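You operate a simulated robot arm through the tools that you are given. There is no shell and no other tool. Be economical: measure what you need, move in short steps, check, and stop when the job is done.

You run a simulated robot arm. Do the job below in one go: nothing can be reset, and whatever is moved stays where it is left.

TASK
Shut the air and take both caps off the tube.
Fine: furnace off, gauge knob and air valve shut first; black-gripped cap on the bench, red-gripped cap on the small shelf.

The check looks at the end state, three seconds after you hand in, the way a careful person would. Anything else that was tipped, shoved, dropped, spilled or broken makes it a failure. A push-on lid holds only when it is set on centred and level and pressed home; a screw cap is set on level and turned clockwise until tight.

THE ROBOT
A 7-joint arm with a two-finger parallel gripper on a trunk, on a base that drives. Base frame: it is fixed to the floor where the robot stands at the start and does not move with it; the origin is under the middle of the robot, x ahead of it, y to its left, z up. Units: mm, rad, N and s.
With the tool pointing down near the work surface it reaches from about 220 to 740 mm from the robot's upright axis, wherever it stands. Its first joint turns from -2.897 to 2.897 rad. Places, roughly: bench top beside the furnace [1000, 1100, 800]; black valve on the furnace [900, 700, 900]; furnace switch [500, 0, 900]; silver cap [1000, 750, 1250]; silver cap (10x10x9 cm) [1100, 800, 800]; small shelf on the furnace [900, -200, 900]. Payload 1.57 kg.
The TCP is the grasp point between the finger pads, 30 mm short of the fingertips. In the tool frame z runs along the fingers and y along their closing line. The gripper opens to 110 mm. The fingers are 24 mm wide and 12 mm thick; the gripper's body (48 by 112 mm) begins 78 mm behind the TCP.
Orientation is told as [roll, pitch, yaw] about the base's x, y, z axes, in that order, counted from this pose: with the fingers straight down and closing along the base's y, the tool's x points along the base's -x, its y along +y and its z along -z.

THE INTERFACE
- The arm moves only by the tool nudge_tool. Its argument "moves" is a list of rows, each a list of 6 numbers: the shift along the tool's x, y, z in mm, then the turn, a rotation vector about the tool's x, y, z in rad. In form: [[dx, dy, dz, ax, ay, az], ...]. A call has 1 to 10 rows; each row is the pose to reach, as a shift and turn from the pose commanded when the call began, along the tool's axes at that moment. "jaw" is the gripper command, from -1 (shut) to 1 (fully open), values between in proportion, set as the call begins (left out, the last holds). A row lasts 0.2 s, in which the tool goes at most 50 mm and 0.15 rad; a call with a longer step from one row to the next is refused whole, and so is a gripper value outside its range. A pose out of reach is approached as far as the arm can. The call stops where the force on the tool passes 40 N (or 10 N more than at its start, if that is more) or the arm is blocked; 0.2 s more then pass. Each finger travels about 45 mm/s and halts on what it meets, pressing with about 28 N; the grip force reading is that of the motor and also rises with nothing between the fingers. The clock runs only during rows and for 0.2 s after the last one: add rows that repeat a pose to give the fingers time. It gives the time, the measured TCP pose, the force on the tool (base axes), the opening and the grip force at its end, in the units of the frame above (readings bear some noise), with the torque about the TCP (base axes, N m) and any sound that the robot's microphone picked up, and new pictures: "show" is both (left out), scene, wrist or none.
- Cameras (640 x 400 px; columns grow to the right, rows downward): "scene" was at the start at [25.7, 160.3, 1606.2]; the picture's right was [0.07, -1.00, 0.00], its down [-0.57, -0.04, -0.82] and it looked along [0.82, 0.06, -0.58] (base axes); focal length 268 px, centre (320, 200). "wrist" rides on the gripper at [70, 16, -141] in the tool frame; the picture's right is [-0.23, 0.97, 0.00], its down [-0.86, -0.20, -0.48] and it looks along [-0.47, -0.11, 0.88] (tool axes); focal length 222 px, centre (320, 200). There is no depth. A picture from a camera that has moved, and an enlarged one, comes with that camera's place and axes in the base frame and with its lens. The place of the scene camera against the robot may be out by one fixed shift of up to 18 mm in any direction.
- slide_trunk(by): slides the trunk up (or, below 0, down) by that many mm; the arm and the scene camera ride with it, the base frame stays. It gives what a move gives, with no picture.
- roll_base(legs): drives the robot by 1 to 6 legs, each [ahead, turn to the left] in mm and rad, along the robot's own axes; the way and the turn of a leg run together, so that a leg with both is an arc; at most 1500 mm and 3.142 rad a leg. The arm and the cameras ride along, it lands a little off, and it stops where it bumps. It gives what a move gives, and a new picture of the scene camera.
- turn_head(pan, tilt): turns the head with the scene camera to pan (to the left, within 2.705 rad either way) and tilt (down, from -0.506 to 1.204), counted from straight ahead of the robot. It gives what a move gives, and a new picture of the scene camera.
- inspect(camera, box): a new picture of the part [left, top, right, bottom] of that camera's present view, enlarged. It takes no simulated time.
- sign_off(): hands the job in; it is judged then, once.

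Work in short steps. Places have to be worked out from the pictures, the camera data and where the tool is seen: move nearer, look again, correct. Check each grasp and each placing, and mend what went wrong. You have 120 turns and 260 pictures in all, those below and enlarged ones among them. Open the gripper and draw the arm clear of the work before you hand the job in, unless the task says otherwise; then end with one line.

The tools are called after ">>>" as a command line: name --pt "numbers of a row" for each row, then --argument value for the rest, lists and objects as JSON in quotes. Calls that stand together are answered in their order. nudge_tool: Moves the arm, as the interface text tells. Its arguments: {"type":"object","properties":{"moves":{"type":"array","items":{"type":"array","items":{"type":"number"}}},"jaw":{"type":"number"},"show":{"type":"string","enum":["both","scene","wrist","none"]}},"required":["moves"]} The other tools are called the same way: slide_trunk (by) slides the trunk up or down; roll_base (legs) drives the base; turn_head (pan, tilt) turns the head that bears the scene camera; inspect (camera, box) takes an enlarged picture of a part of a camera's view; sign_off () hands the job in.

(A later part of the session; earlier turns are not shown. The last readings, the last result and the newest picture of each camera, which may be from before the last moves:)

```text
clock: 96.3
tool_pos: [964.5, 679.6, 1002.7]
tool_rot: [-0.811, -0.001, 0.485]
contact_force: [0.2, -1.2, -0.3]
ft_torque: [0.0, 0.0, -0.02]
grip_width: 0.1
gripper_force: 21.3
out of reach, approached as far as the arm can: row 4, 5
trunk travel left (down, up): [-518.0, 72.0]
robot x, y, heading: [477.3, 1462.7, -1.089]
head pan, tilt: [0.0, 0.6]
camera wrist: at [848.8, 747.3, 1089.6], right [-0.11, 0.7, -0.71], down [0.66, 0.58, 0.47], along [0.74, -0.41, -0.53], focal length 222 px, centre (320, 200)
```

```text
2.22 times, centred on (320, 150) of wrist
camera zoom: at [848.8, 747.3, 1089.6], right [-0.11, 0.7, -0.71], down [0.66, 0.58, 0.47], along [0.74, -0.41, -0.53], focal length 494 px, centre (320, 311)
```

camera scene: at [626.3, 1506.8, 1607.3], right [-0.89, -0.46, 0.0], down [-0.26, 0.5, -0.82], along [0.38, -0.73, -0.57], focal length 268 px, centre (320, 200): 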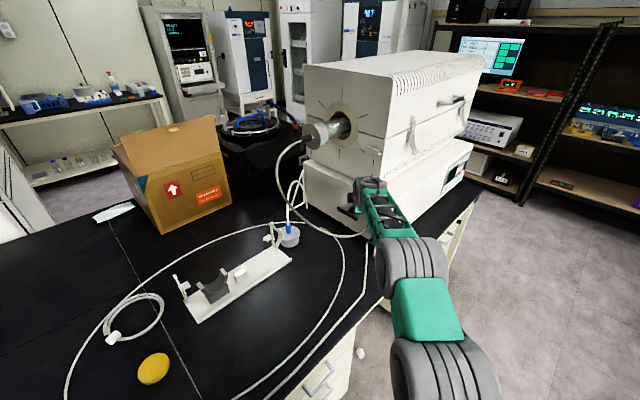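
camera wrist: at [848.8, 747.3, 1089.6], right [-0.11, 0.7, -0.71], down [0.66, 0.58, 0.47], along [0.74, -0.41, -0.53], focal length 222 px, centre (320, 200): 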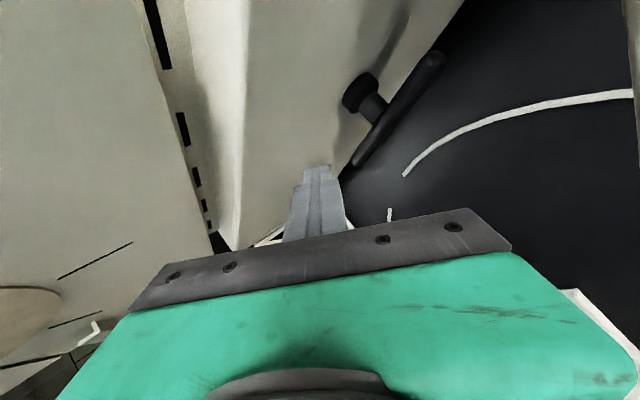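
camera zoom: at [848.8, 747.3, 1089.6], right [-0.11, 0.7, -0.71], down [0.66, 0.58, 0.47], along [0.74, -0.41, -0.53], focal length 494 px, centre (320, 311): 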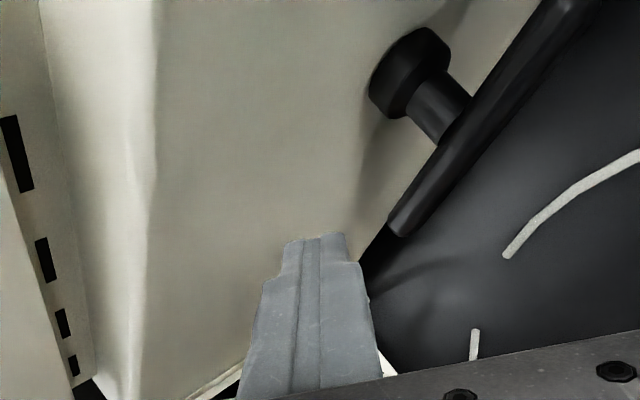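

Reach limit there; I'll pull the tool back 90 mm and roll the base ahead 90 mm to gain reach.

>>> nudge_tool --pt "0 20 -32 0 0 0" --pt "0 43 -64 0 0 0" --pt "0 60 -68 0 0 0" --show "none"

>>> roll_base --legs '[[90, 0]]'

```text
clock: 97.1
tool_pos: [922.2, 760.7, 1008.7]
tool_rot: [-0.816, -0.001, 0.486]
contact_force: [-0.1, 0.0, 0.5]
ft_torque: [0.04, 0.01, 0.04]
grip_width: 0.0
gripper_force: 21.1
trunk travel left (down, up): [-518.0, 72.0]
robot x, y, heading: [474.3, 1464.4, -1.093]
head pan, tilt: [0.0, 0.6]
```

```text
clock: 98.1
tool_pos: [950.4, 721.8, 1007.6]
tool_rot: [-0.813, 0.001, 0.498]
contact_force: [-0.2, 0.2, -0.1]
ft_torque: [0.0, 0.02, -0.01]
grip_width: 0.2
gripper_force: 21.5
trunk travel left (down, up): [-518.0, 72.0]
robot x, y, heading: [495.7, 1416.9, -1.075]
head pan, tilt: [0.0, 0.6]
stopped in leg 1: the robot was blocked; the commanded pose is now the measured one
camera scene: at [643.6, 1464.8, 1607.3], right [-0.88, -0.48, 0.0], down [-0.27, 0.5, -0.83], along [0.39, -0.73, -0.56], focal length 268 px, centre (320, 200)
```

scene: 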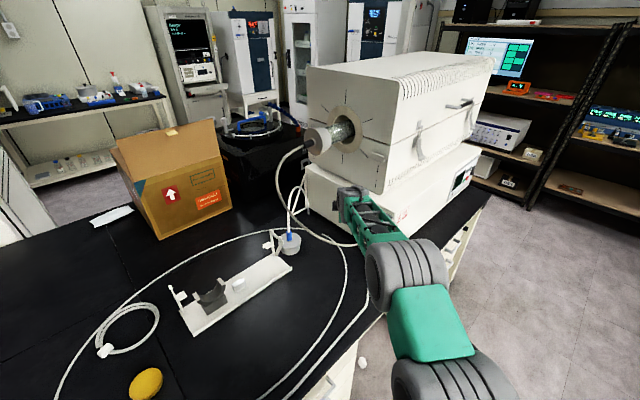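

The base bumped at the bench cabinets, so I back off 10 mm and use what reach was gained to get over the bar's back end.

>>> roll_base --legs '[[-10, 0]]'

>>> nudge_tool --pt "0 -22 24 0 0 0" --pt "0 -45 47 0 0 0" --pt "0 -45 47 0 0 0" --show "wrist"

>>> inspect --camera "wrist" --box '[220, 60, 420, 240]'

```text
clock: 98.8
tool_pos: [944.0, 728.8, 1006.0]
tool_rot: [-0.813, 0.0, 0.495]
contact_force: [-0.2, 0.4, 0.9]
ft_torque: [-0.03, 0.0, 0.01]
grip_width: 0.0
gripper_force: 21.0
trunk travel left (down, up): [-518.0, 72.0]
robot x, y, heading: [490.8, 1423.6, -1.074]
head pan, tilt: [0.0, 0.6]
camera scene: at [638.7, 1473.3, 1607.3], right [-0.88, -0.48, 0.0], down [-0.27, 0.5, -0.83], along [0.39, -0.73, -0.56], focal length 268 px, centre (320, 200)
```

scene: 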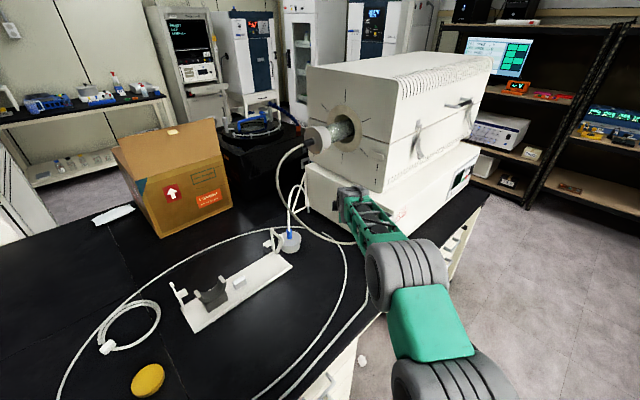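

```text
clock: 99.6
tool_pos: [975.2, 672.0, 1008.1]
tool_rot: [-0.814, -0.001, 0.496]
contact_force: [-0.2, -0.5, -0.9]
ft_torque: [-0.01, -0.01, -0.02]
grip_width: 0.0
gripper_force: 21.2
trunk travel left (down, up): [-518.0, 72.0]
robot x, y, heading: [489.0, 1427.3, -1.074]
head pan, tilt: [0.0, 0.6]
camera wrist: at [859.3, 739.1, 1093.2], right [-0.12, 0.7, -0.71], down [0.65, 0.59, 0.47], along [0.75, -0.4, -0.52], focal length 222 px, centre (320, 200)
```

wrist: 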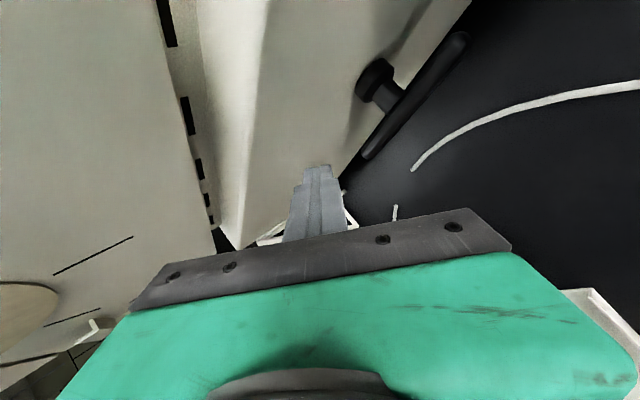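

```text
2.22 times, centred on (320, 150) of wrist
camera zoom: at [859.3, 739.1, 1093.2], right [-0.12, 0.7, -0.71], down [0.65, 0.59, 0.47], along [0.75, -0.4, -0.52], focal length 494 px, centre (320, 311)
```

zoom: 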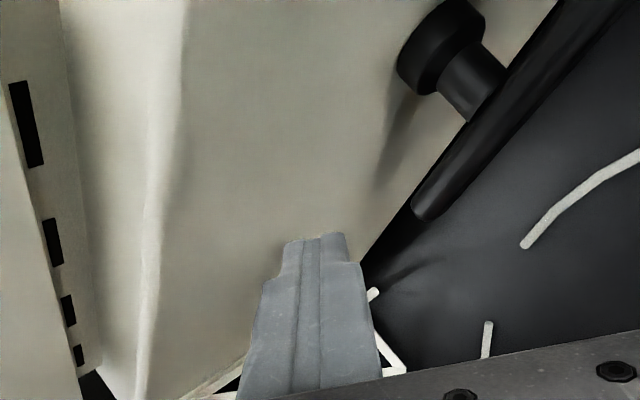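

Over the back end now. Push down along its arc.

>>> nudge_tool --pt "0 16 16 0 0 0" --pt "0 28 27 0 0 0" --pt "-1 36 34 0 0 0" --pt "-4 42 41 0 0 0" --pt "-7 47 47 0 0 0" --pt "-6 53 51 0 0 0" --pt "-3 59 53 0 0 0" --show "none"

>>> inspect --camera "wrist" --box '[220, 60, 420, 240]'

>>> inspect --camera "scene" --box '[290, 150, 400, 260]'

```text
clock: 101.2
tool_pos: [977.0, 676.3, 925.9]
tool_rot: [-0.812, -0.001, 0.496]
contact_force: [1.2, -0.9, -0.1]
ft_torque: [0.0, -0.01, 0.0]
grip_width: 0.0
gripper_force: 21.7
trunk travel left (down, up): [-518.0, 72.0]
robot x, y, heading: [490.5, 1425.2, -1.077]
head pan, tilt: [0.0, 0.6]
```

```text
2.22 times, centred on (320, 150) of wrist
camera zoom: at [861.3, 743.5, 1012.6], right [-0.12, 0.7, -0.71], down [0.65, 0.59, 0.47], along [0.75, -0.4, -0.52], focal length 494 px, centre (320, 311)
```

zoom: 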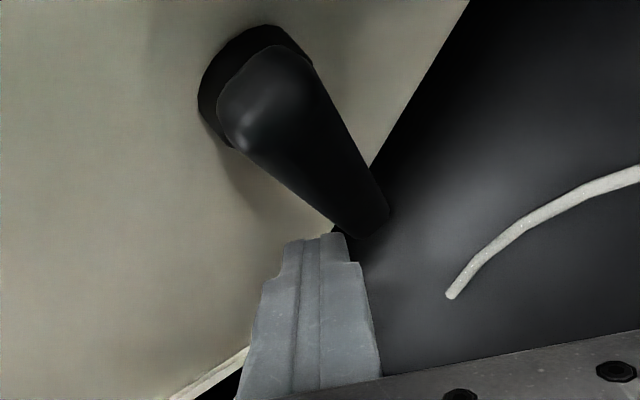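

```text
3.64 times, centred on (345, 205) of scene
camera zoom: at [639.0, 1472.9, 1607.2], right [-0.88, -0.48, 0.0], down [-0.27, 0.5, -0.83], along [0.39, -0.73, -0.56], focal length 974 px, centre (229, 182)
```

zoom: 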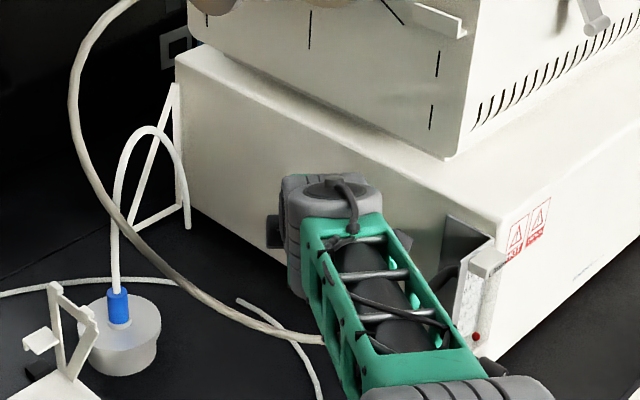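

The handle turned easily, now about 45°. Now I withdraw and come to the front of the raised end to push it the rest of the way to vertical.

>>> nudge_tool --pt "0 0 -40 0 0 0" --pt "0 0 -80 0 0 0" --pt "35 20 -88 0 0 0" --pt "71 42 -95 0 0 0" --pt "79 36 -81 0 0 0" --pt "79 36 -81 0 0 0" --show "none"

>>> inspect --camera "wrist" --box '[220, 60, 420, 240]'

>>> inspect --camera "scene" --box '[290, 150, 400, 260]'

```text
clock: 102.6
tool_pos: [870.5, 712.2, 958.1]
tool_rot: [-0.814, -0.001, 0.496]
contact_force: [-1.0, 0.1, -0.4]
ft_torque: [-0.03, 0.03, 0.0]
grip_width: 0.0
gripper_force: 21.9
trunk travel left (down, up): [-518.0, 72.0]
robot x, y, heading: [490.3, 1427.9, -1.076]
head pan, tilt: [0.0, 0.6]
```

```text
2.22 times, centred on (320, 150) of wrist
camera zoom: at [753.0, 779.9, 1044.7], right [-0.12, 0.7, -0.71], down [0.65, 0.59, 0.47], along [0.75, -0.4, -0.52], focal length 494 px, centre (320, 311)
```

zoom: 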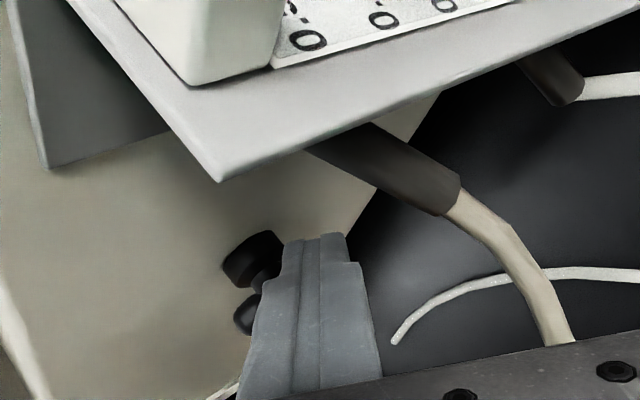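

```text
3.64 times, centred on (345, 205) of scene
camera zoom: at [639.1, 1472.7, 1607.3], right [-0.88, -0.48, 0.0], down [-0.27, 0.5, -0.82], along [0.39, -0.73, -0.57], focal length 974 px, centre (229, 182)
```

zoom: 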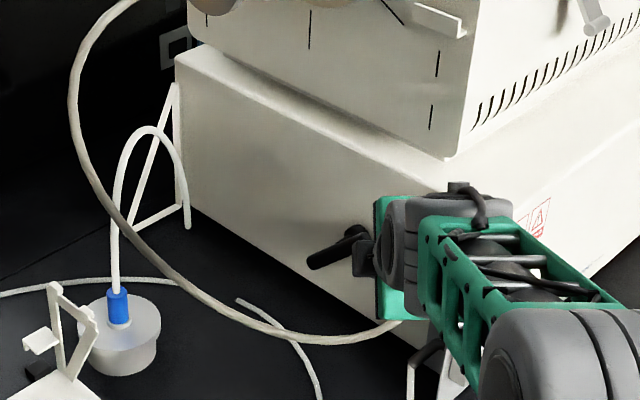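

Push the raised end backward (furnace-depth direction) up to vertical.

>>> nudge_tool --pt "-5 -4 4 0 0 0" --pt "-10 -9 8 0 0 0" --pt "-16 -16 9 0 0 0" --pt "-22 -23 11 0 0 0" --pt "-26 -27 11 0 0 0" --pt "-29 -32 12 0 0 0" --pt "-34 -35 16 0 0 0" --show "none"

>>> inspect --camera "wrist" --box '[220, 60, 420, 240]'

>>> inspect --camera "scene" --box '[290, 150, 400, 260]'

```text
clock: 104.3
tool_pos: [906.7, 698.5, 969.8]
tool_rot: [-0.807, 0.004, 0.485]
contact_force: [-18.8, 19.4, 11.1]
ft_torque: [0.03, -0.01, 0.06]
grip_width: 0.0
gripper_force: 21.9
trunk travel left (down, up): [-518.0, 72.0]
robot x, y, heading: [492.0, 1428.2, -1.081]
head pan, tilt: [0.0, 0.6]
stopped in row 7: the force on the tool passed its limit at 43 N (the readings are from after the stop); the commanded pose is now the measured one
```

```text
2.22 times, centred on (320, 150) of wrist
camera zoom: at [790.6, 766.4, 1058.0], right [-0.12, 0.7, -0.7], down [0.66, 0.58, 0.47], along [0.74, -0.41, -0.53], focal length 494 px, centre (320, 311)
```

zoom: 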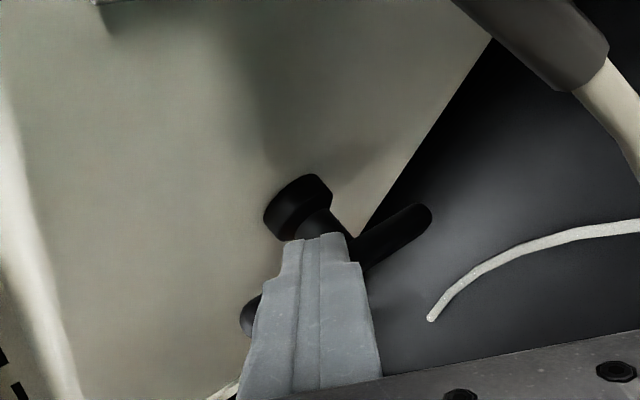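

```text
3.64 times, centred on (345, 205) of scene
camera zoom: at [636.0, 1476.9, 1607.6], right [-0.88, -0.47, 0.0], down [-0.26, 0.5, -0.83], along [0.39, -0.73, -0.56], focal length 974 px, centre (229, 182)
```

zoom: 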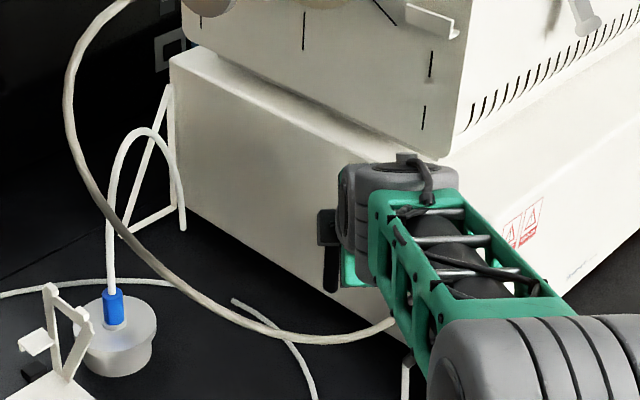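

The lower end now hangs straight down and the push met the stop. Withdraw and verify the handle.

>>> nudge_tool --pt "0 0 -40 0 0 0" --pt "0 0 -85 0 0 0" --pt "0 -20 -130 0 0 0" --pt "0 -60 -160 0 0 0" --pt "0 -100 -190 0 0 0" --show "none"

>>> inspect --camera "wrist" --box '[240, 60, 400, 200]'

>>> inspect --camera "scene" --box '[270, 90, 420, 260]'

```text
clock: 105.5
tool_pos: [877.4, 757.1, 1171.5]
tool_rot: [-0.803, 0.002, 0.487]
contact_force: [-0.5, 0.1, -0.5]
ft_torque: [-0.01, -0.06, 0.0]
grip_width: 0.1
gripper_force: 21.6
trunk travel left (down, up): [-518.0, 72.0]
robot x, y, heading: [490.2, 1420.7, -1.082]
head pan, tilt: [0.0, 0.6]
```

```text
2.86 times, centred on (320, 130) of wrist
camera zoom: at [761.9, 824.1, 1259.7], right [-0.12, 0.7, -0.7], down [0.66, 0.58, 0.47], along [0.74, -0.41, -0.53], focal length 635 px, centre (320, 400)
```

zoom: 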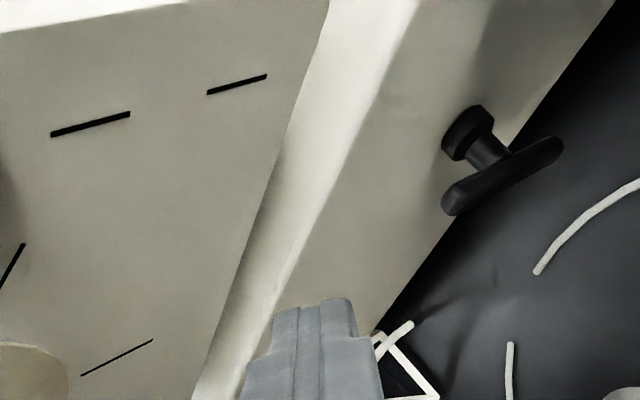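

```text
2.35 times, centred on (345, 175) of scene
camera zoom: at [638.7, 1472.9, 1607.2], right [-0.88, -0.47, 0.0], down [-0.27, 0.5, -0.83], along [0.39, -0.73, -0.56], focal length 630 px, centre (261, 259)
```

zoom: 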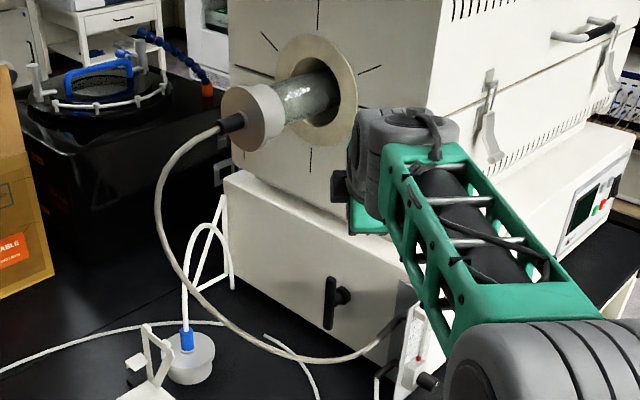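

Valve handle is vertical: shut. Now the left cap: its black grip is near u≈790, v≈1035, z≈1258. I back off to the left-front, bring the tool to level pointing at it, and take a closer look.

>>> nudge_tool --pt "-29 5 -30 0 0 0" --pt "-57 10 -60 0 0 0" --pt "-86 15 -91 0.12 0 0" --pt "-114 20 -121 0.25 0 0" --pt "-143 25 -151 0.38 0 0" --pt "-143 25 -151 0.51 0 0" --pt "-143 25 -151 0.64 0 0" --pt "-143 25 -151 0.767 0 0"

```text
clock: 107.3
tool_pos: [944.3, 934.5, 1258.7]
tool_rot: [-1.573, 0.003, 0.49]
contact_force: [-0.1, 1.0, 0.1]
ft_torque: [0.0, 0.01, 0.01]
grip_width: 0.0
gripper_force: 21.6
trunk travel left (down, up): [-518.0, 72.0]
robot x, y, heading: [489.4, 1425.6, -1.075]
head pan, tilt: [0.0, 0.6]
camera scene: at [639.0, 1472.9, 1607.3], right [-0.88, -0.47, 0.0], down [-0.27, 0.5, -0.83], along [0.39, -0.73, -0.56], focal length 268 px, centre (320, 200)
camera wrist: at [817.1, 1027.1, 1242.2], right [0.2, 0.1, -0.97], down [0.53, 0.82, 0.2], along [0.82, -0.56, 0.11], focal length 222 px, centre (320, 200)
```

scene: 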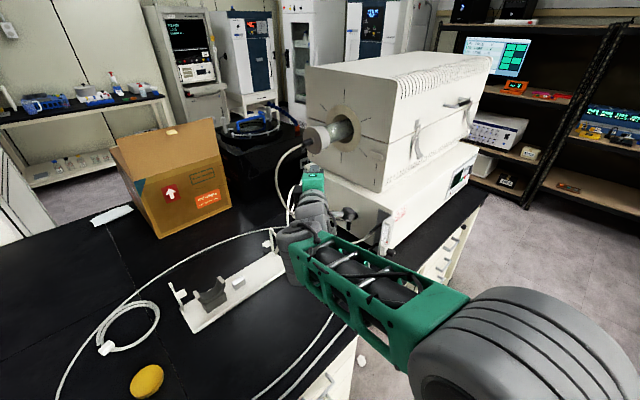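
wrist: 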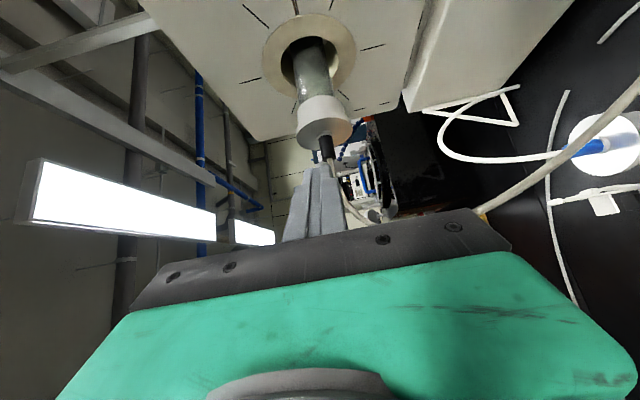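

>>> inspect --camera "wrist" --box '[250, 20, 410, 200]'

>>> inspect --camera "scene" --box '[270, 90, 370, 200]'

```text
2.22 times, centred on (330, 110) of wrist
camera zoom: at [817.1, 1027.1, 1242.2], right [0.2, 0.1, -0.97], down [0.53, 0.82, 0.2], along [0.82, -0.56, 0.11], focal length 494 px, centre (298, 400)
```

zoom: 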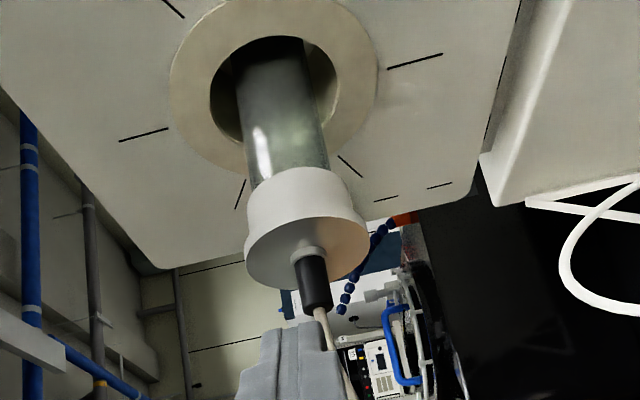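

```text
3.64 times, centred on (320, 145) of scene
camera zoom: at [639.0, 1472.9, 1607.3], right [-0.88, -0.47, 0.0], down [-0.27, 0.5, -0.83], along [0.39, -0.73, -0.56], focal length 974 px, centre (320, 400)
```

zoom: 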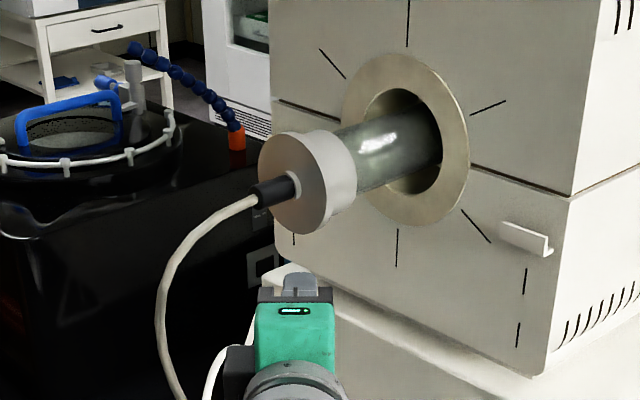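

Grip located at about (1073, 751, 1254), with the tube axis at u≈812. It's far from here, so I'll reposition the base closer and straighter, keeping the arm clear of the furnace while turning.

>>> roll_base --legs '[[-150, 0], [0, -1.023], [219, 0], [0, 1.41], [140, 0]]'

>>> nudge_tool --pt "0 0 0 0 0 0" --show "wrist"

```text
clock: 116.9
tool_pos: [1016.8, 984.4, 1256.3]
tool_rot: [-1.572, 0.001, 0.861]
contact_force: [0.1, 0.6, -0.4]
ft_torque: [0.02, -0.03, -0.01]
grip_width: 0.0
gripper_force: 21.1
trunk travel left (down, up): [-518.0, 72.0]
robot x, y, heading: [415.6, 1279.2, -0.711]
head pan, tilt: [0.0, 0.6]
camera scene: at [535.3, 1376.2, 1607.2], right [-0.65, -0.76, 0.0], down [-0.43, 0.37, -0.82], along [0.63, -0.54, -0.57], focal length 268 px, centre (320, 200)
```

scene: 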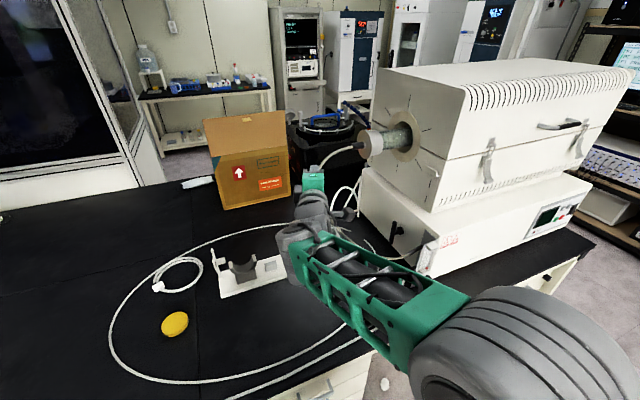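

```text
clock: 117.3
tool_pos: [1016.8, 985.8, 1258.0]
tool_rot: [-1.571, 0.001, 0.858]
contact_force: [-0.2, -0.8, 0.5]
ft_torque: [-0.02, -0.02, 0.0]
grip_width: 0.1
gripper_force: 20.9
trunk travel left (down, up): [-518.0, 72.0]
robot x, y, heading: [415.9, 1279.3, -0.709]
head pan, tilt: [0.0, 0.6]
camera wrist: at [862.8, 1025.2, 1242.3], right [0.15, 0.17, -0.97], down [0.2, 0.96, 0.2], along [0.97, -0.22, 0.11], focal length 222 px, centre (320, 200)
```

wrist: 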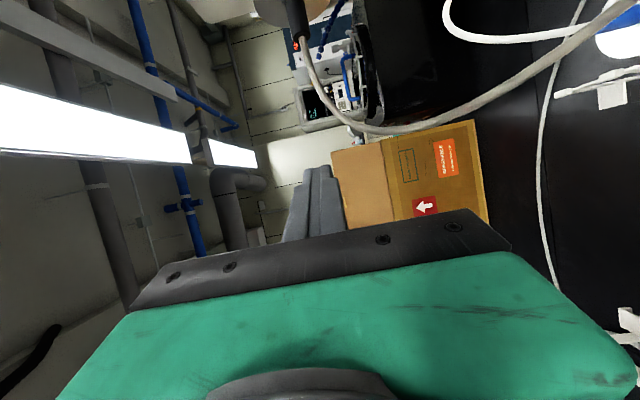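

>>> inspect --camera "scene" --box '[290, 100, 430, 220]'

>>> inspect --camera "wrist" --box '[240, 0, 400, 100]'

```text
3.33 times, centred on (360, 160) of scene
camera zoom: at [534.7, 1376.6, 1607.3], right [-0.65, -0.76, 0.0], down [-0.43, 0.37, -0.83], along [0.63, -0.54, -0.56], focal length 893 px, centre (187, 333)
```

zoom: 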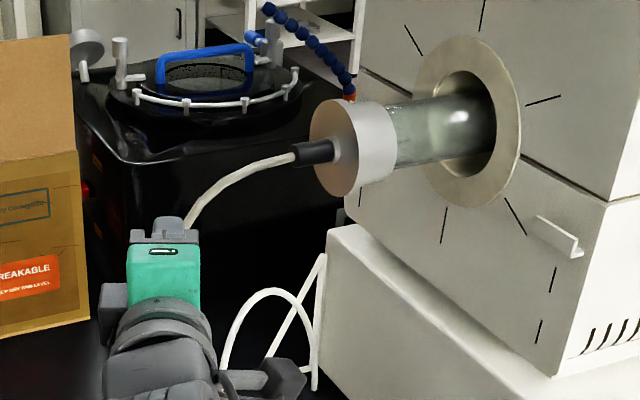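

```text
4.00 times, centred on (320, 50) of wrist
camera zoom: at [862.8, 1025.2, 1242.3], right [0.15, 0.17, -0.97], down [0.2, 0.96, 0.2], along [0.97, -0.22, 0.11], focal length 888 px, centre (320, 800)
```

zoom: 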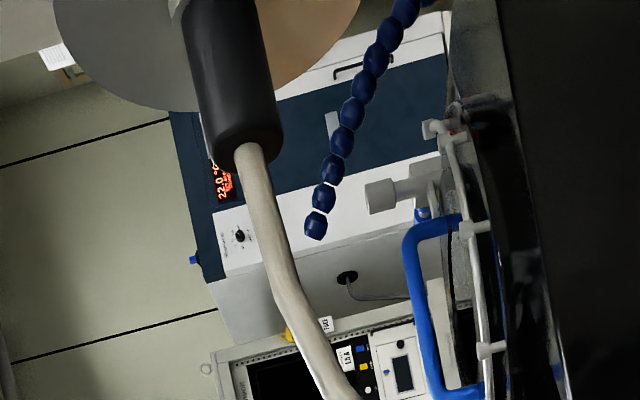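

Better parallax needed: slide the tool to the right, in front of the grip, and look again with jaws open.

>>> nudge_tool --pt "31 1 10 0 0 0" --pt "62 2 20 0 0 0" --pt "93 3 25 0 0 0" --pt "125 5 30 0 0 0" --pt "125 5 30 0 0 0" --jaw 0 --show "wrist"

>>> inspect --camera "wrist" --box '[220, 0, 420, 160]'

>>> inspect --camera "scene" --box '[290, 100, 430, 220]'

```text
clock: 118.5
tool_pos: [955.3, 869.8, 1252.8]
tool_rot: [-1.57, 0.004, 0.858]
contact_force: [0.0, 0.1, -0.3]
ft_torque: [0.01, 0.0, 0.01]
grip_width: 55.0
gripper_force: 0.1
trunk travel left (down, up): [-518.0, 72.0]
robot x, y, heading: [416.0, 1281.6, -0.709]
head pan, tilt: [0.0, 0.6]
camera wrist: at [802.5, 909.1, 1236.1], right [0.15, 0.17, -0.97], down [0.2, 0.96, 0.2], along [0.97, -0.22, 0.11], focal length 222 px, centre (320, 200)
```

wrist: 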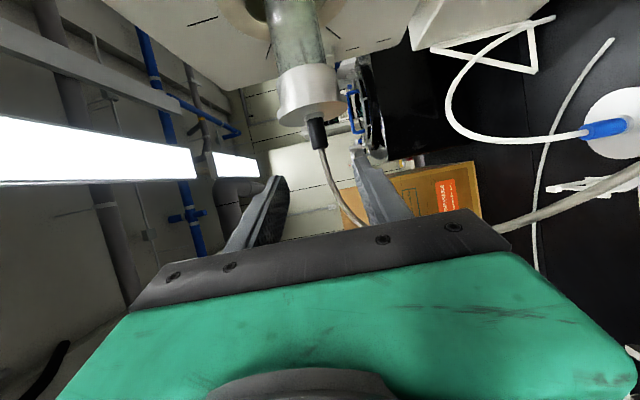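

```text
2.50 times, centred on (320, 80) of wrist
camera zoom: at [802.5, 909.1, 1236.1], right [0.15, 0.17, -0.97], down [0.2, 0.96, 0.2], along [0.97, -0.22, 0.11], focal length 555 px, centre (320, 500)
```

zoom: 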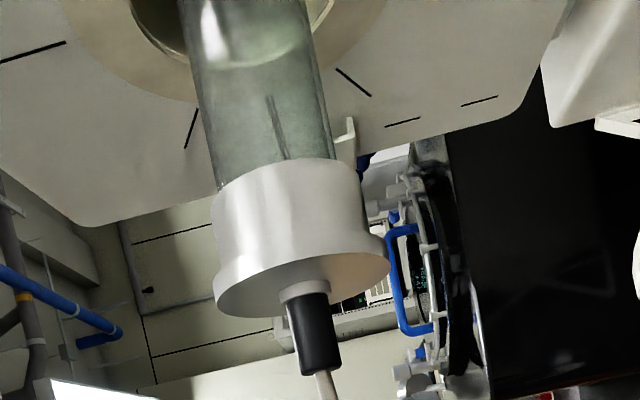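

```text
3.33 times, centred on (360, 160) of scene
camera zoom: at [534.7, 1376.4, 1607.3], right [-0.65, -0.76, 0.0], down [-0.43, 0.37, -0.83], along [0.63, -0.54, -0.56], focal length 893 px, centre (187, 333)
```

zoom: 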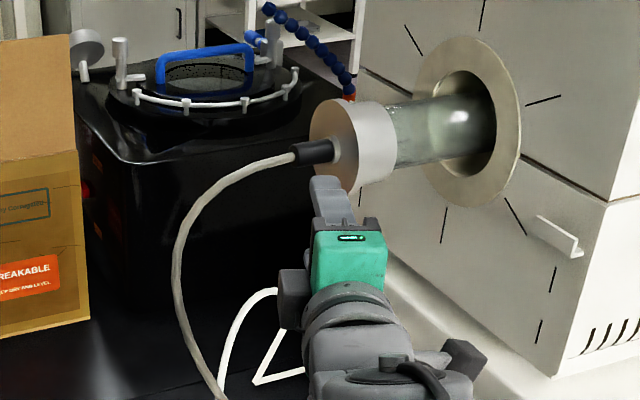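

Grip now well fixed: axis u=806, z=1253, spanning v≈1013–1053. Advance with open jaws above and below it.

>>> nudge_tool --pt "2 0 35 0 0 0" --pt "4 0 70 0 0 0" --pt "6 0 105 0 0 0" --pt "7 0 130 0 0 0" --pt "7 0 143 0 0 0" --pt "7 0 143 0 0 0" --show "none"

>>> inspect --camera "wrist" --box '[220, 60, 420, 240]'

>>> inspect --camera "scene" --box '[310, 110, 410, 200]'

```text
clock: 119.9
tool_pos: [1062.8, 771.4, 1254.2]
tool_rot: [-1.572, 0.002, 0.858]
contact_force: [-0.5, -0.5, 0.2]
ft_torque: [0.04, 0.02, 0.02]
grip_width: 55.1
gripper_force: 0.0
trunk travel left (down, up): [-518.0, 72.0]
robot x, y, heading: [418.0, 1273.7, -0.707]
head pan, tilt: [0.0, 0.6]
```

```text
2.22 times, centred on (320, 150) of wrist
camera zoom: at [908.8, 811.3, 1238.4], right [0.15, 0.17, -0.97], down [0.2, 0.96, 0.2], along [0.97, -0.22, 0.11], focal length 494 px, centre (320, 311)
```

zoom: 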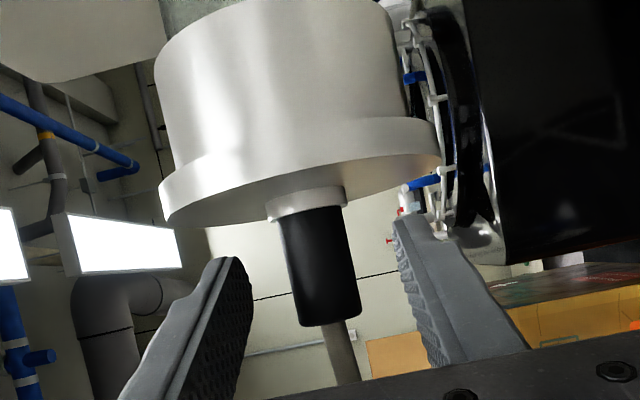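

```text
4.44 times, centred on (360, 155) of scene
camera zoom: at [534.8, 1376.5, 1607.3], right [-0.65, -0.76, 0.0], down [-0.43, 0.37, -0.83], along [0.63, -0.54, -0.56], focal length 1190 px, centre (142, 400)
```

zoom: 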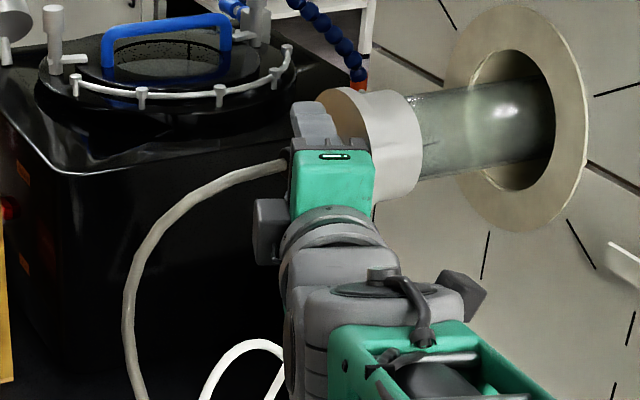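

The grip is centred between the pads. Close the jaws.

>>> nudge_tool --pt "0 0 0 0 0 0" --pt "0 0 0 0 0 0" --pt "0 0 0 0 0 0" --pt "0 0 0 0 0 0" --pt "0 0 0 0 0 0" --jaw -1 --show "none"

>>> inspect --camera "wrist" --box '[220, 60, 420, 240]'

```text
clock: 121.1
tool_pos: [1062.3, 772.1, 1253.2]
tool_rot: [-1.571, 0.002, 0.857]
contact_force: [-0.7, -0.9, 1.0]
ft_torque: [-0.83, -0.22, -0.01]
grip_width: 20.3
gripper_force: 27.8
trunk travel left (down, up): [-518.0, 72.0]
robot x, y, heading: [416.7, 1276.8, -0.714]
head pan, tilt: [0.0, 0.6]
```

```text
2.22 times, centred on (320, 150) of wrist
camera zoom: at [908.5, 811.0, 1238.1], right [0.15, 0.17, -0.97], down [0.2, 0.96, 0.2], along [0.97, -0.22, 0.11], focal length 494 px, centre (320, 311)
```

zoom: 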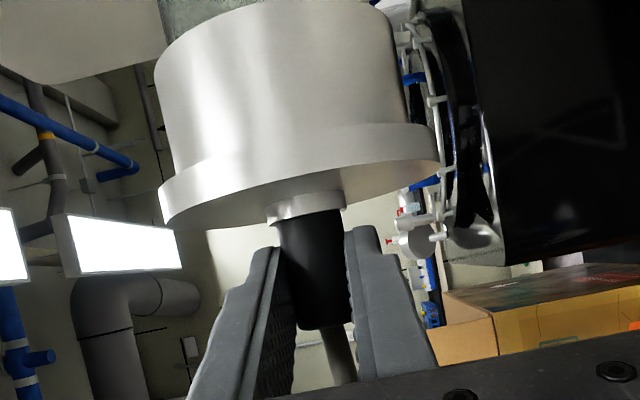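

Gripped at 20.3 mm. Pull straight off along the tube axis in small steps.

>>> nudge_tool --pt "-5 0 -2 0 0 0" --pt "-9 0 -4 0 0 0" --pt "-18 0 -8 0 0 0" --pt "-27 0 -12 0 0 0" --pt "-36 0 -16 0 0 0" --show "none"

>>> inspect --camera "scene" --box '[310, 110, 410, 200]'

>>> inspect --camera "wrist" --box '[220, 60, 420, 240]'

```text
clock: 122.3
tool_pos: [1072.2, 810.4, 1251.1]
tool_rot: [-1.569, 0.002, 0.859]
contact_force: [0.5, 0.5, -0.2]
ft_torque: [0.13, 0.01, -0.01]
grip_width: 21.0
gripper_force: 28.3
trunk travel left (down, up): [-518.0, 72.0]
robot x, y, heading: [413.3, 1282.2, -0.71]
head pan, tilt: [0.0, 0.6]
```

```text
4.44 times, centred on (360, 155) of scene
camera zoom: at [534.8, 1376.5, 1607.2], right [-0.65, -0.76, 0.0], down [-0.43, 0.37, -0.83], along [0.63, -0.54, -0.56], focal length 1190 px, centre (142, 400)
```

zoom: 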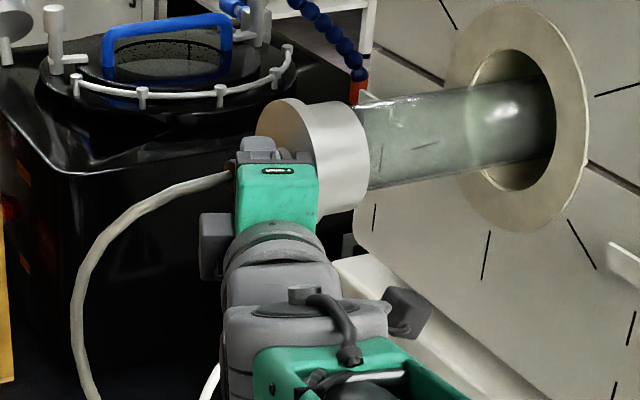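

```text
2.22 times, centred on (320, 150) of wrist
camera zoom: at [919.2, 850.2, 1236.6], right [0.15, 0.17, -0.97], down [0.2, 0.96, 0.2], along [0.97, -0.22, 0.11], focal length 494 px, centre (320, 311)
```

zoom: 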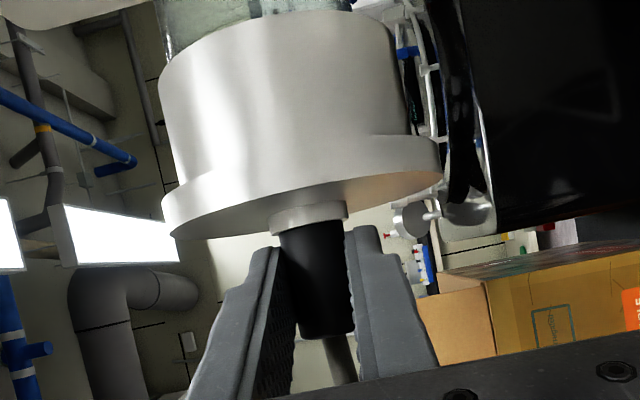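

It slides off easily. Pull another 70 mm to clear the tube.

>>> nudge_tool --pt "-18 0 -8 0 0 0" --pt "-36 0 -16 0 0 0" --pt "-54 0 -24 0 0 0" --pt "-73 0 -33 0 0 0" --show "both"

```text
clock: 123.3
tool_pos: [1095.1, 886.1, 1252.4]
tool_rot: [-1.57, 0.003, 0.86]
contact_force: [0.7, -0.1, 0.0]
ft_torque: [0.14, -0.03, 0.02]
grip_width: 21.9
gripper_force: 28.6
trunk travel left (down, up): [-518.0, 72.0]
robot x, y, heading: [415.0, 1280.5, -0.708]
head pan, tilt: [0.0, 0.6]
camera scene: at [535.2, 1376.6, 1607.2], right [-0.65, -0.76, 0.0], down [-0.43, 0.37, -0.82], along [0.63, -0.54, -0.57], focal length 268 px, centre (320, 200)
camera wrist: at [942.6, 926.3, 1237.3], right [0.15, 0.17, -0.97], down [0.2, 0.96, 0.2], along [0.97, -0.22, 0.11], focal length 222 px, centre (320, 200)
```

scene: 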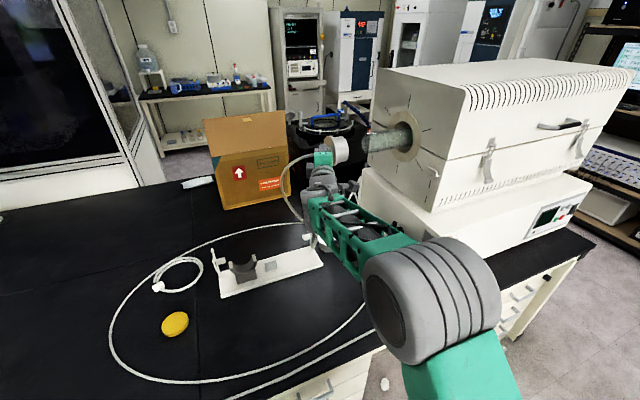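
wrist: 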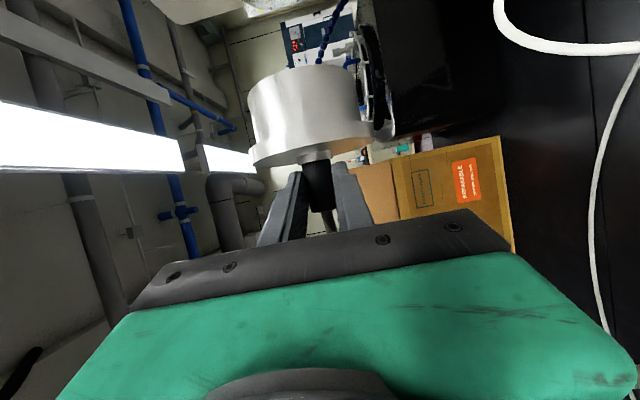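

Cap is off. Now swing it upright (grip up) while moving to free bench space at about u=650, v=1290.

>>> nudge_tool --pt "-6 5 -25 0 0 0" --pt "-12 10 -50 -0.055 0 0.122" --pt "-18 20 -75 -0.111 0 0.247" --pt "-24 30 -100 -0.168 0 0.374" --pt "-30 42 -125 -0.226 0 0.502" --pt "-36 55 -145 -0.284 0 0.631" --pt "-42 68 -160 -0.342 0 0.76" --pt "-48 80 -170 -0.4 0 0.889" --pt "-53 92 -180 -0.458 0 1.018" --pt "-57 102 -188 -0.516 0 1.147" --show "none"

>>> nudge_tool --pt "0 0 0 -0.043 0 0.095" --pt "0 0 0 -0.086 0 0.19" --pt "0 0 0 -0.128 0 0.286" --pt "0 0 0 -0.128 0 0.286" --show "both"

```text
clock: 125.5
tool_pos: [989.9, 1052.1, 1150.5]
tool_rot: [-0.667, -1.05, 0.308]
contact_force: [0.3, 0.1, -0.2]
ft_torque: [0.05, -0.02, -0.01]
grip_width: 22.0
gripper_force: 28.3
trunk travel left (down, up): [-518.0, 72.0]
robot x, y, heading: [412.6, 1277.7, -0.71]
head pan, tilt: [0.0, 0.6]
```

```text
clock: 126.5
tool_pos: [990.3, 1052.7, 1151.1]
tool_rot: [-0.001, -1.147, -0.29]
contact_force: [0.1, -0.5, -0.4]
ft_torque: [0.02, 0.02, 0.0]
grip_width: 21.7
gripper_force: 27.9
trunk travel left (down, up): [-518.0, 72.0]
robot x, y, heading: [417.6, 1276.7, -0.709]
head pan, tilt: [0.0, 0.6]
camera scene: at [535.0, 1376.4, 1607.3], right [-0.65, -0.76, 0.0], down [-0.43, 0.37, -0.82], along [0.63, -0.54, -0.57], focal length 268 px, centre (320, 200)
camera wrist: at [843.2, 1113.3, 1146.3], right [0.37, 0.91, 0.21], down [-0.14, -0.17, 0.98], along [0.92, -0.39, 0.06], focal length 222 px, centre (320, 200)
```

scene: 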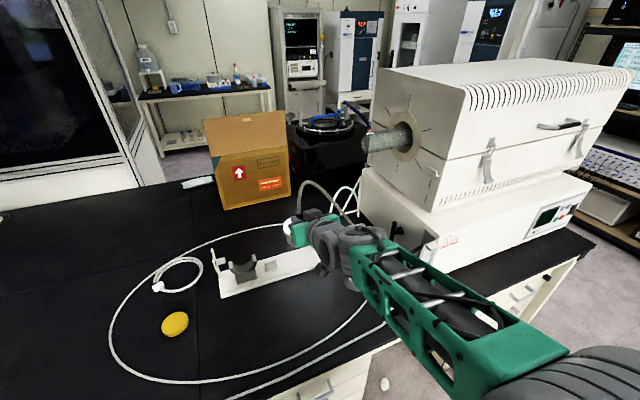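
wrist: 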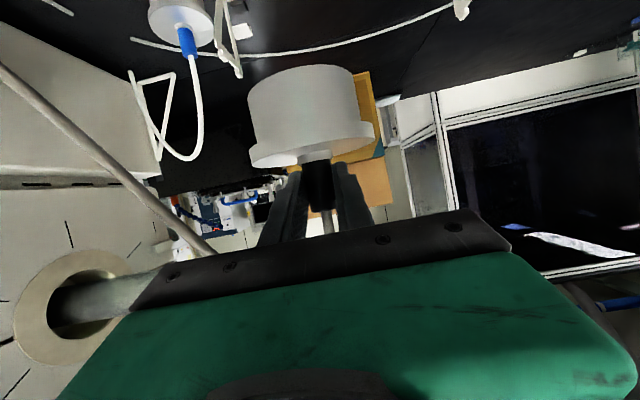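

Cap is upright, grip up. Lower it toward the bench.

>>> nudge_tool --pt "36 0 16 0 0 0" --pt "73 0 33 0 0 0" --pt "109 0 49 0 0 0" --pt "146 0 66 0 0 0" --pt "182 0 82 0 0 0" --pt "205 0 92 0 0 0" --pt "205 0 92 0 0 0" --show "both"

>>> inspect --camera "scene" --box '[230, 200, 380, 340]'

```text
clock: 128.1
tool_pos: [990.0, 1052.3, 926.4]
tool_rot: [-0.005, -1.147, -0.287]
contact_force: [-0.4, 0.0, 1.4]
ft_torque: [-0.01, 0.05, -0.02]
grip_width: 21.8
gripper_force: 27.8
trunk travel left (down, up): [-518.0, 72.0]
robot x, y, heading: [410.1, 1277.1, -0.706]
head pan, tilt: [0.0, 0.6]
camera scene: at [535.1, 1376.4, 1607.2], right [-0.65, -0.76, 0.0], down [-0.43, 0.37, -0.82], along [0.63, -0.54, -0.57], focal length 268 px, centre (320, 200)
camera wrist: at [842.9, 1114.0, 920.6], right [0.37, 0.91, 0.21], down [-0.14, -0.17, 0.98], along [0.92, -0.39, 0.06], focal length 222 px, centre (320, 200)
```

scene: 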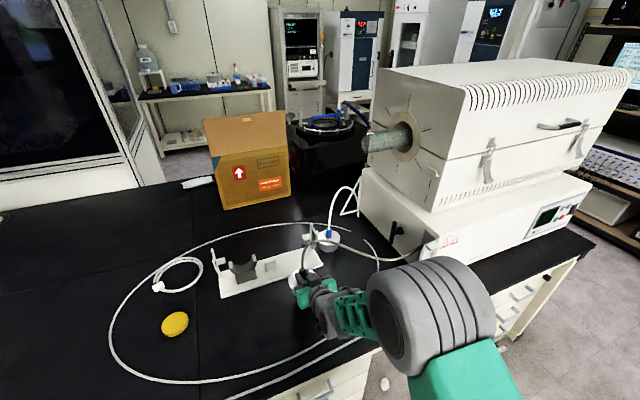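
wrist: 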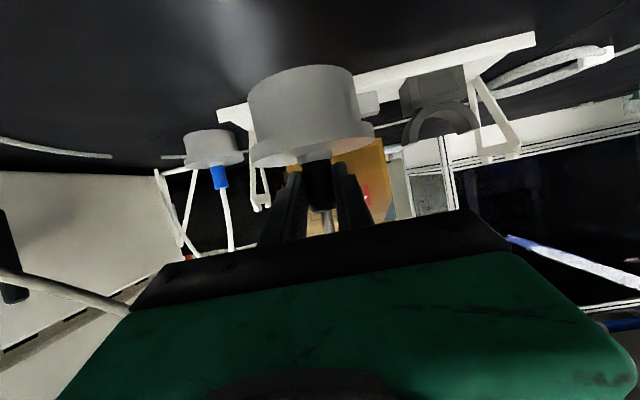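

```text
2.86 times, centred on (305, 270) of scene
camera zoom: at [535.1, 1376.4, 1607.2], right [-0.65, -0.76, 0.0], down [-0.43, 0.37, -0.82], along [0.63, -0.54, -0.57], focal length 765 px, centre (363, 0)
```

zoom: 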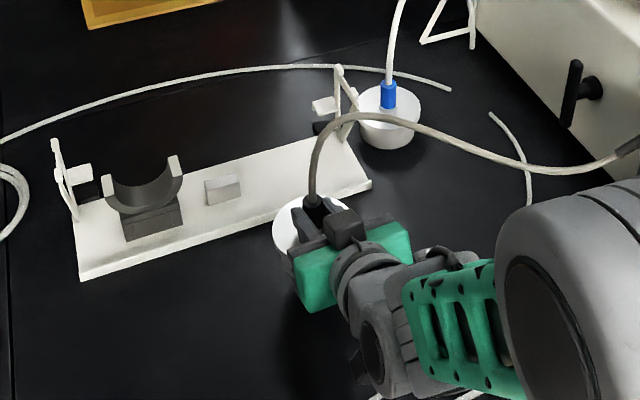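

The cap is ~30 mm above the bench. Shift 30 mm away from the stand, then lower slowly until it touches.

>>> nudge_tool --pt "12 0 -27 0 0 0" --pt "26 0 -21 0 0 0" --pt "34 0 -17 0 0 0" --pt "41 0 -14 0 0 0" --pt "47 0 -12 0 0 0" --pt "51 0 -10 0 0 0" --pt "55 0 -8 0 0 0" --pt "59 0 -6 0 0 0" --pt "63 0 -5 0 0 0" --show "wrist"

```text
clock: 130.1
tool_pos: [961.6, 1059.6, 875.1]
tool_rot: [-0.005, -1.158, -0.286]
contact_force: [-2.0, -0.6, 17.2]
ft_torque: [0.07, -0.39, -0.13]
grip_width: 22.1
gripper_force: 27.9
trunk travel left (down, up): [-518.0, 72.0]
robot x, y, heading: [413.2, 1278.8, -0.709]
head pan, tilt: [0.0, 0.6]
camera wrist: at [814.5, 1121.3, 868.5], right [0.37, 0.91, 0.21], down [-0.15, -0.16, 0.98], along [0.92, -0.39, 0.07], focal length 222 px, centre (320, 200)
```

wrist: 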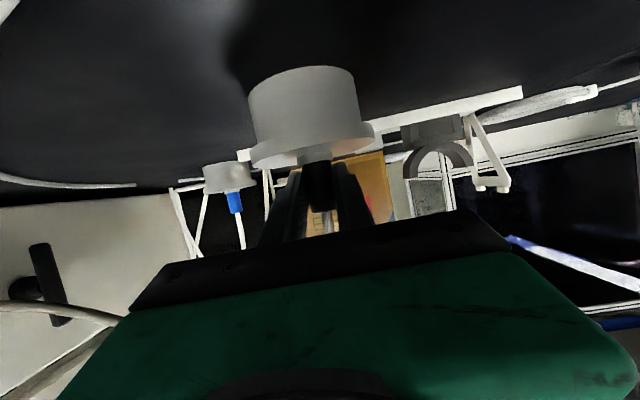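

Contact with the bench at 17 N. Open the jaws and check that it stands.

>>> nudge_tool --pt "0 0 0 0 0 0" --pt "0 0 0 0 0 0" --pt "0 0 0 0 0 0" --pt "0 0 0 0 0 0" --jaw 0 --show "wrist"

>>> nudge_tool --pt "0 0 -25 0 0 0" --pt "0 0 -60 0 0 0" --pt "-20 0 -105 0 0 0" --pt "-60 0 -125 0 0 0" --pt "-100 0 -145 0 0 0" --show "both"

>>> inspect --camera "scene" --box '[230, 200, 380, 340]'

```text
clock: 131.1
tool_pos: [960.7, 1061.3, 869.5]
tool_rot: [-0.007, -1.146, -0.286]
contact_force: [-0.6, -0.9, 0.4]
ft_torque: [-0.04, 0.01, -0.04]
grip_width: 55.2
gripper_force: 0.1
trunk travel left (down, up): [-518.0, 72.0]
robot x, y, heading: [417.1, 1281.1, -0.705]
head pan, tilt: [0.0, 0.6]
camera wrist: at [812.8, 1122.4, 865.1], right [0.37, 0.91, 0.21], down [-0.14, -0.17, 0.98], along [0.92, -0.39, 0.06], focal length 222 px, centre (320, 200)
```

wrist: 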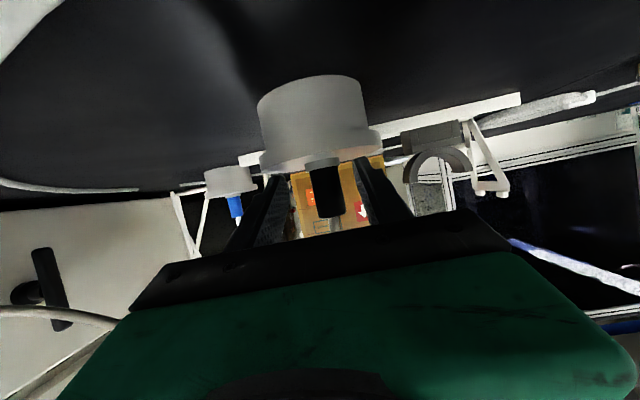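

```text
clock: 132.3
tool_pos: [875.2, 1085.8, 1019.8]
tool_rot: [-0.005, -1.146, -0.286]
contact_force: [0.3, -0.2, -0.9]
ft_torque: [0.01, -0.02, -0.01]
grip_width: 54.9
gripper_force: 0.2
trunk travel left (down, up): [-518.0, 72.0]
robot x, y, heading: [414.2, 1275.6, -0.71]
head pan, tilt: [0.0, 0.6]
camera scene: at [534.7, 1376.5, 1607.2], right [-0.65, -0.76, 0.0], down [-0.43, 0.37, -0.83], along [0.63, -0.54, -0.56], focal length 268 px, centre (320, 200)
camera wrist: at [727.3, 1147.2, 1015.8], right [0.37, 0.91, 0.21], down [-0.14, -0.17, 0.98], along [0.92, -0.39, 0.06], focal length 222 px, centre (320, 200)
```

scene: 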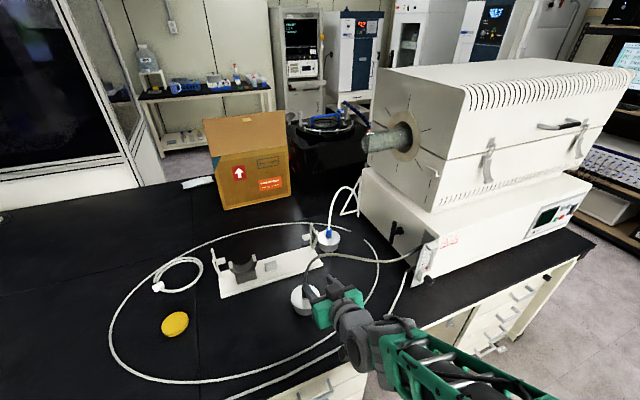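
wrist: 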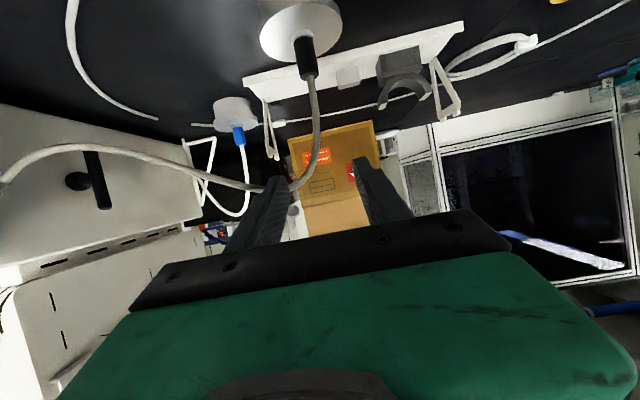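

```text
2.86 times, centred on (305, 270) of scene
camera zoom: at [534.7, 1376.5, 1607.2], right [-0.65, -0.76, 0.0], down [-0.43, 0.37, -0.83], along [0.63, -0.54, -0.56], focal length 765 px, centre (363, 0)
```

zoom: 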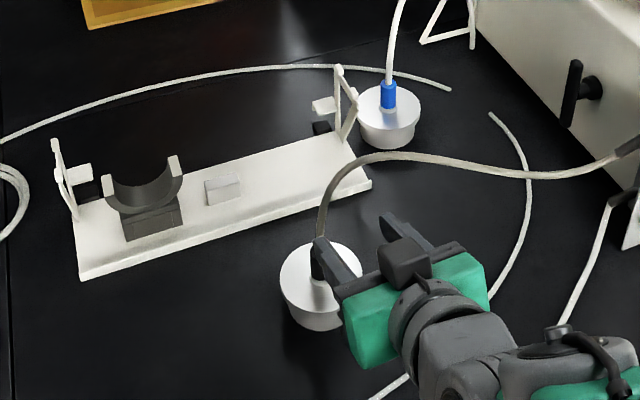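

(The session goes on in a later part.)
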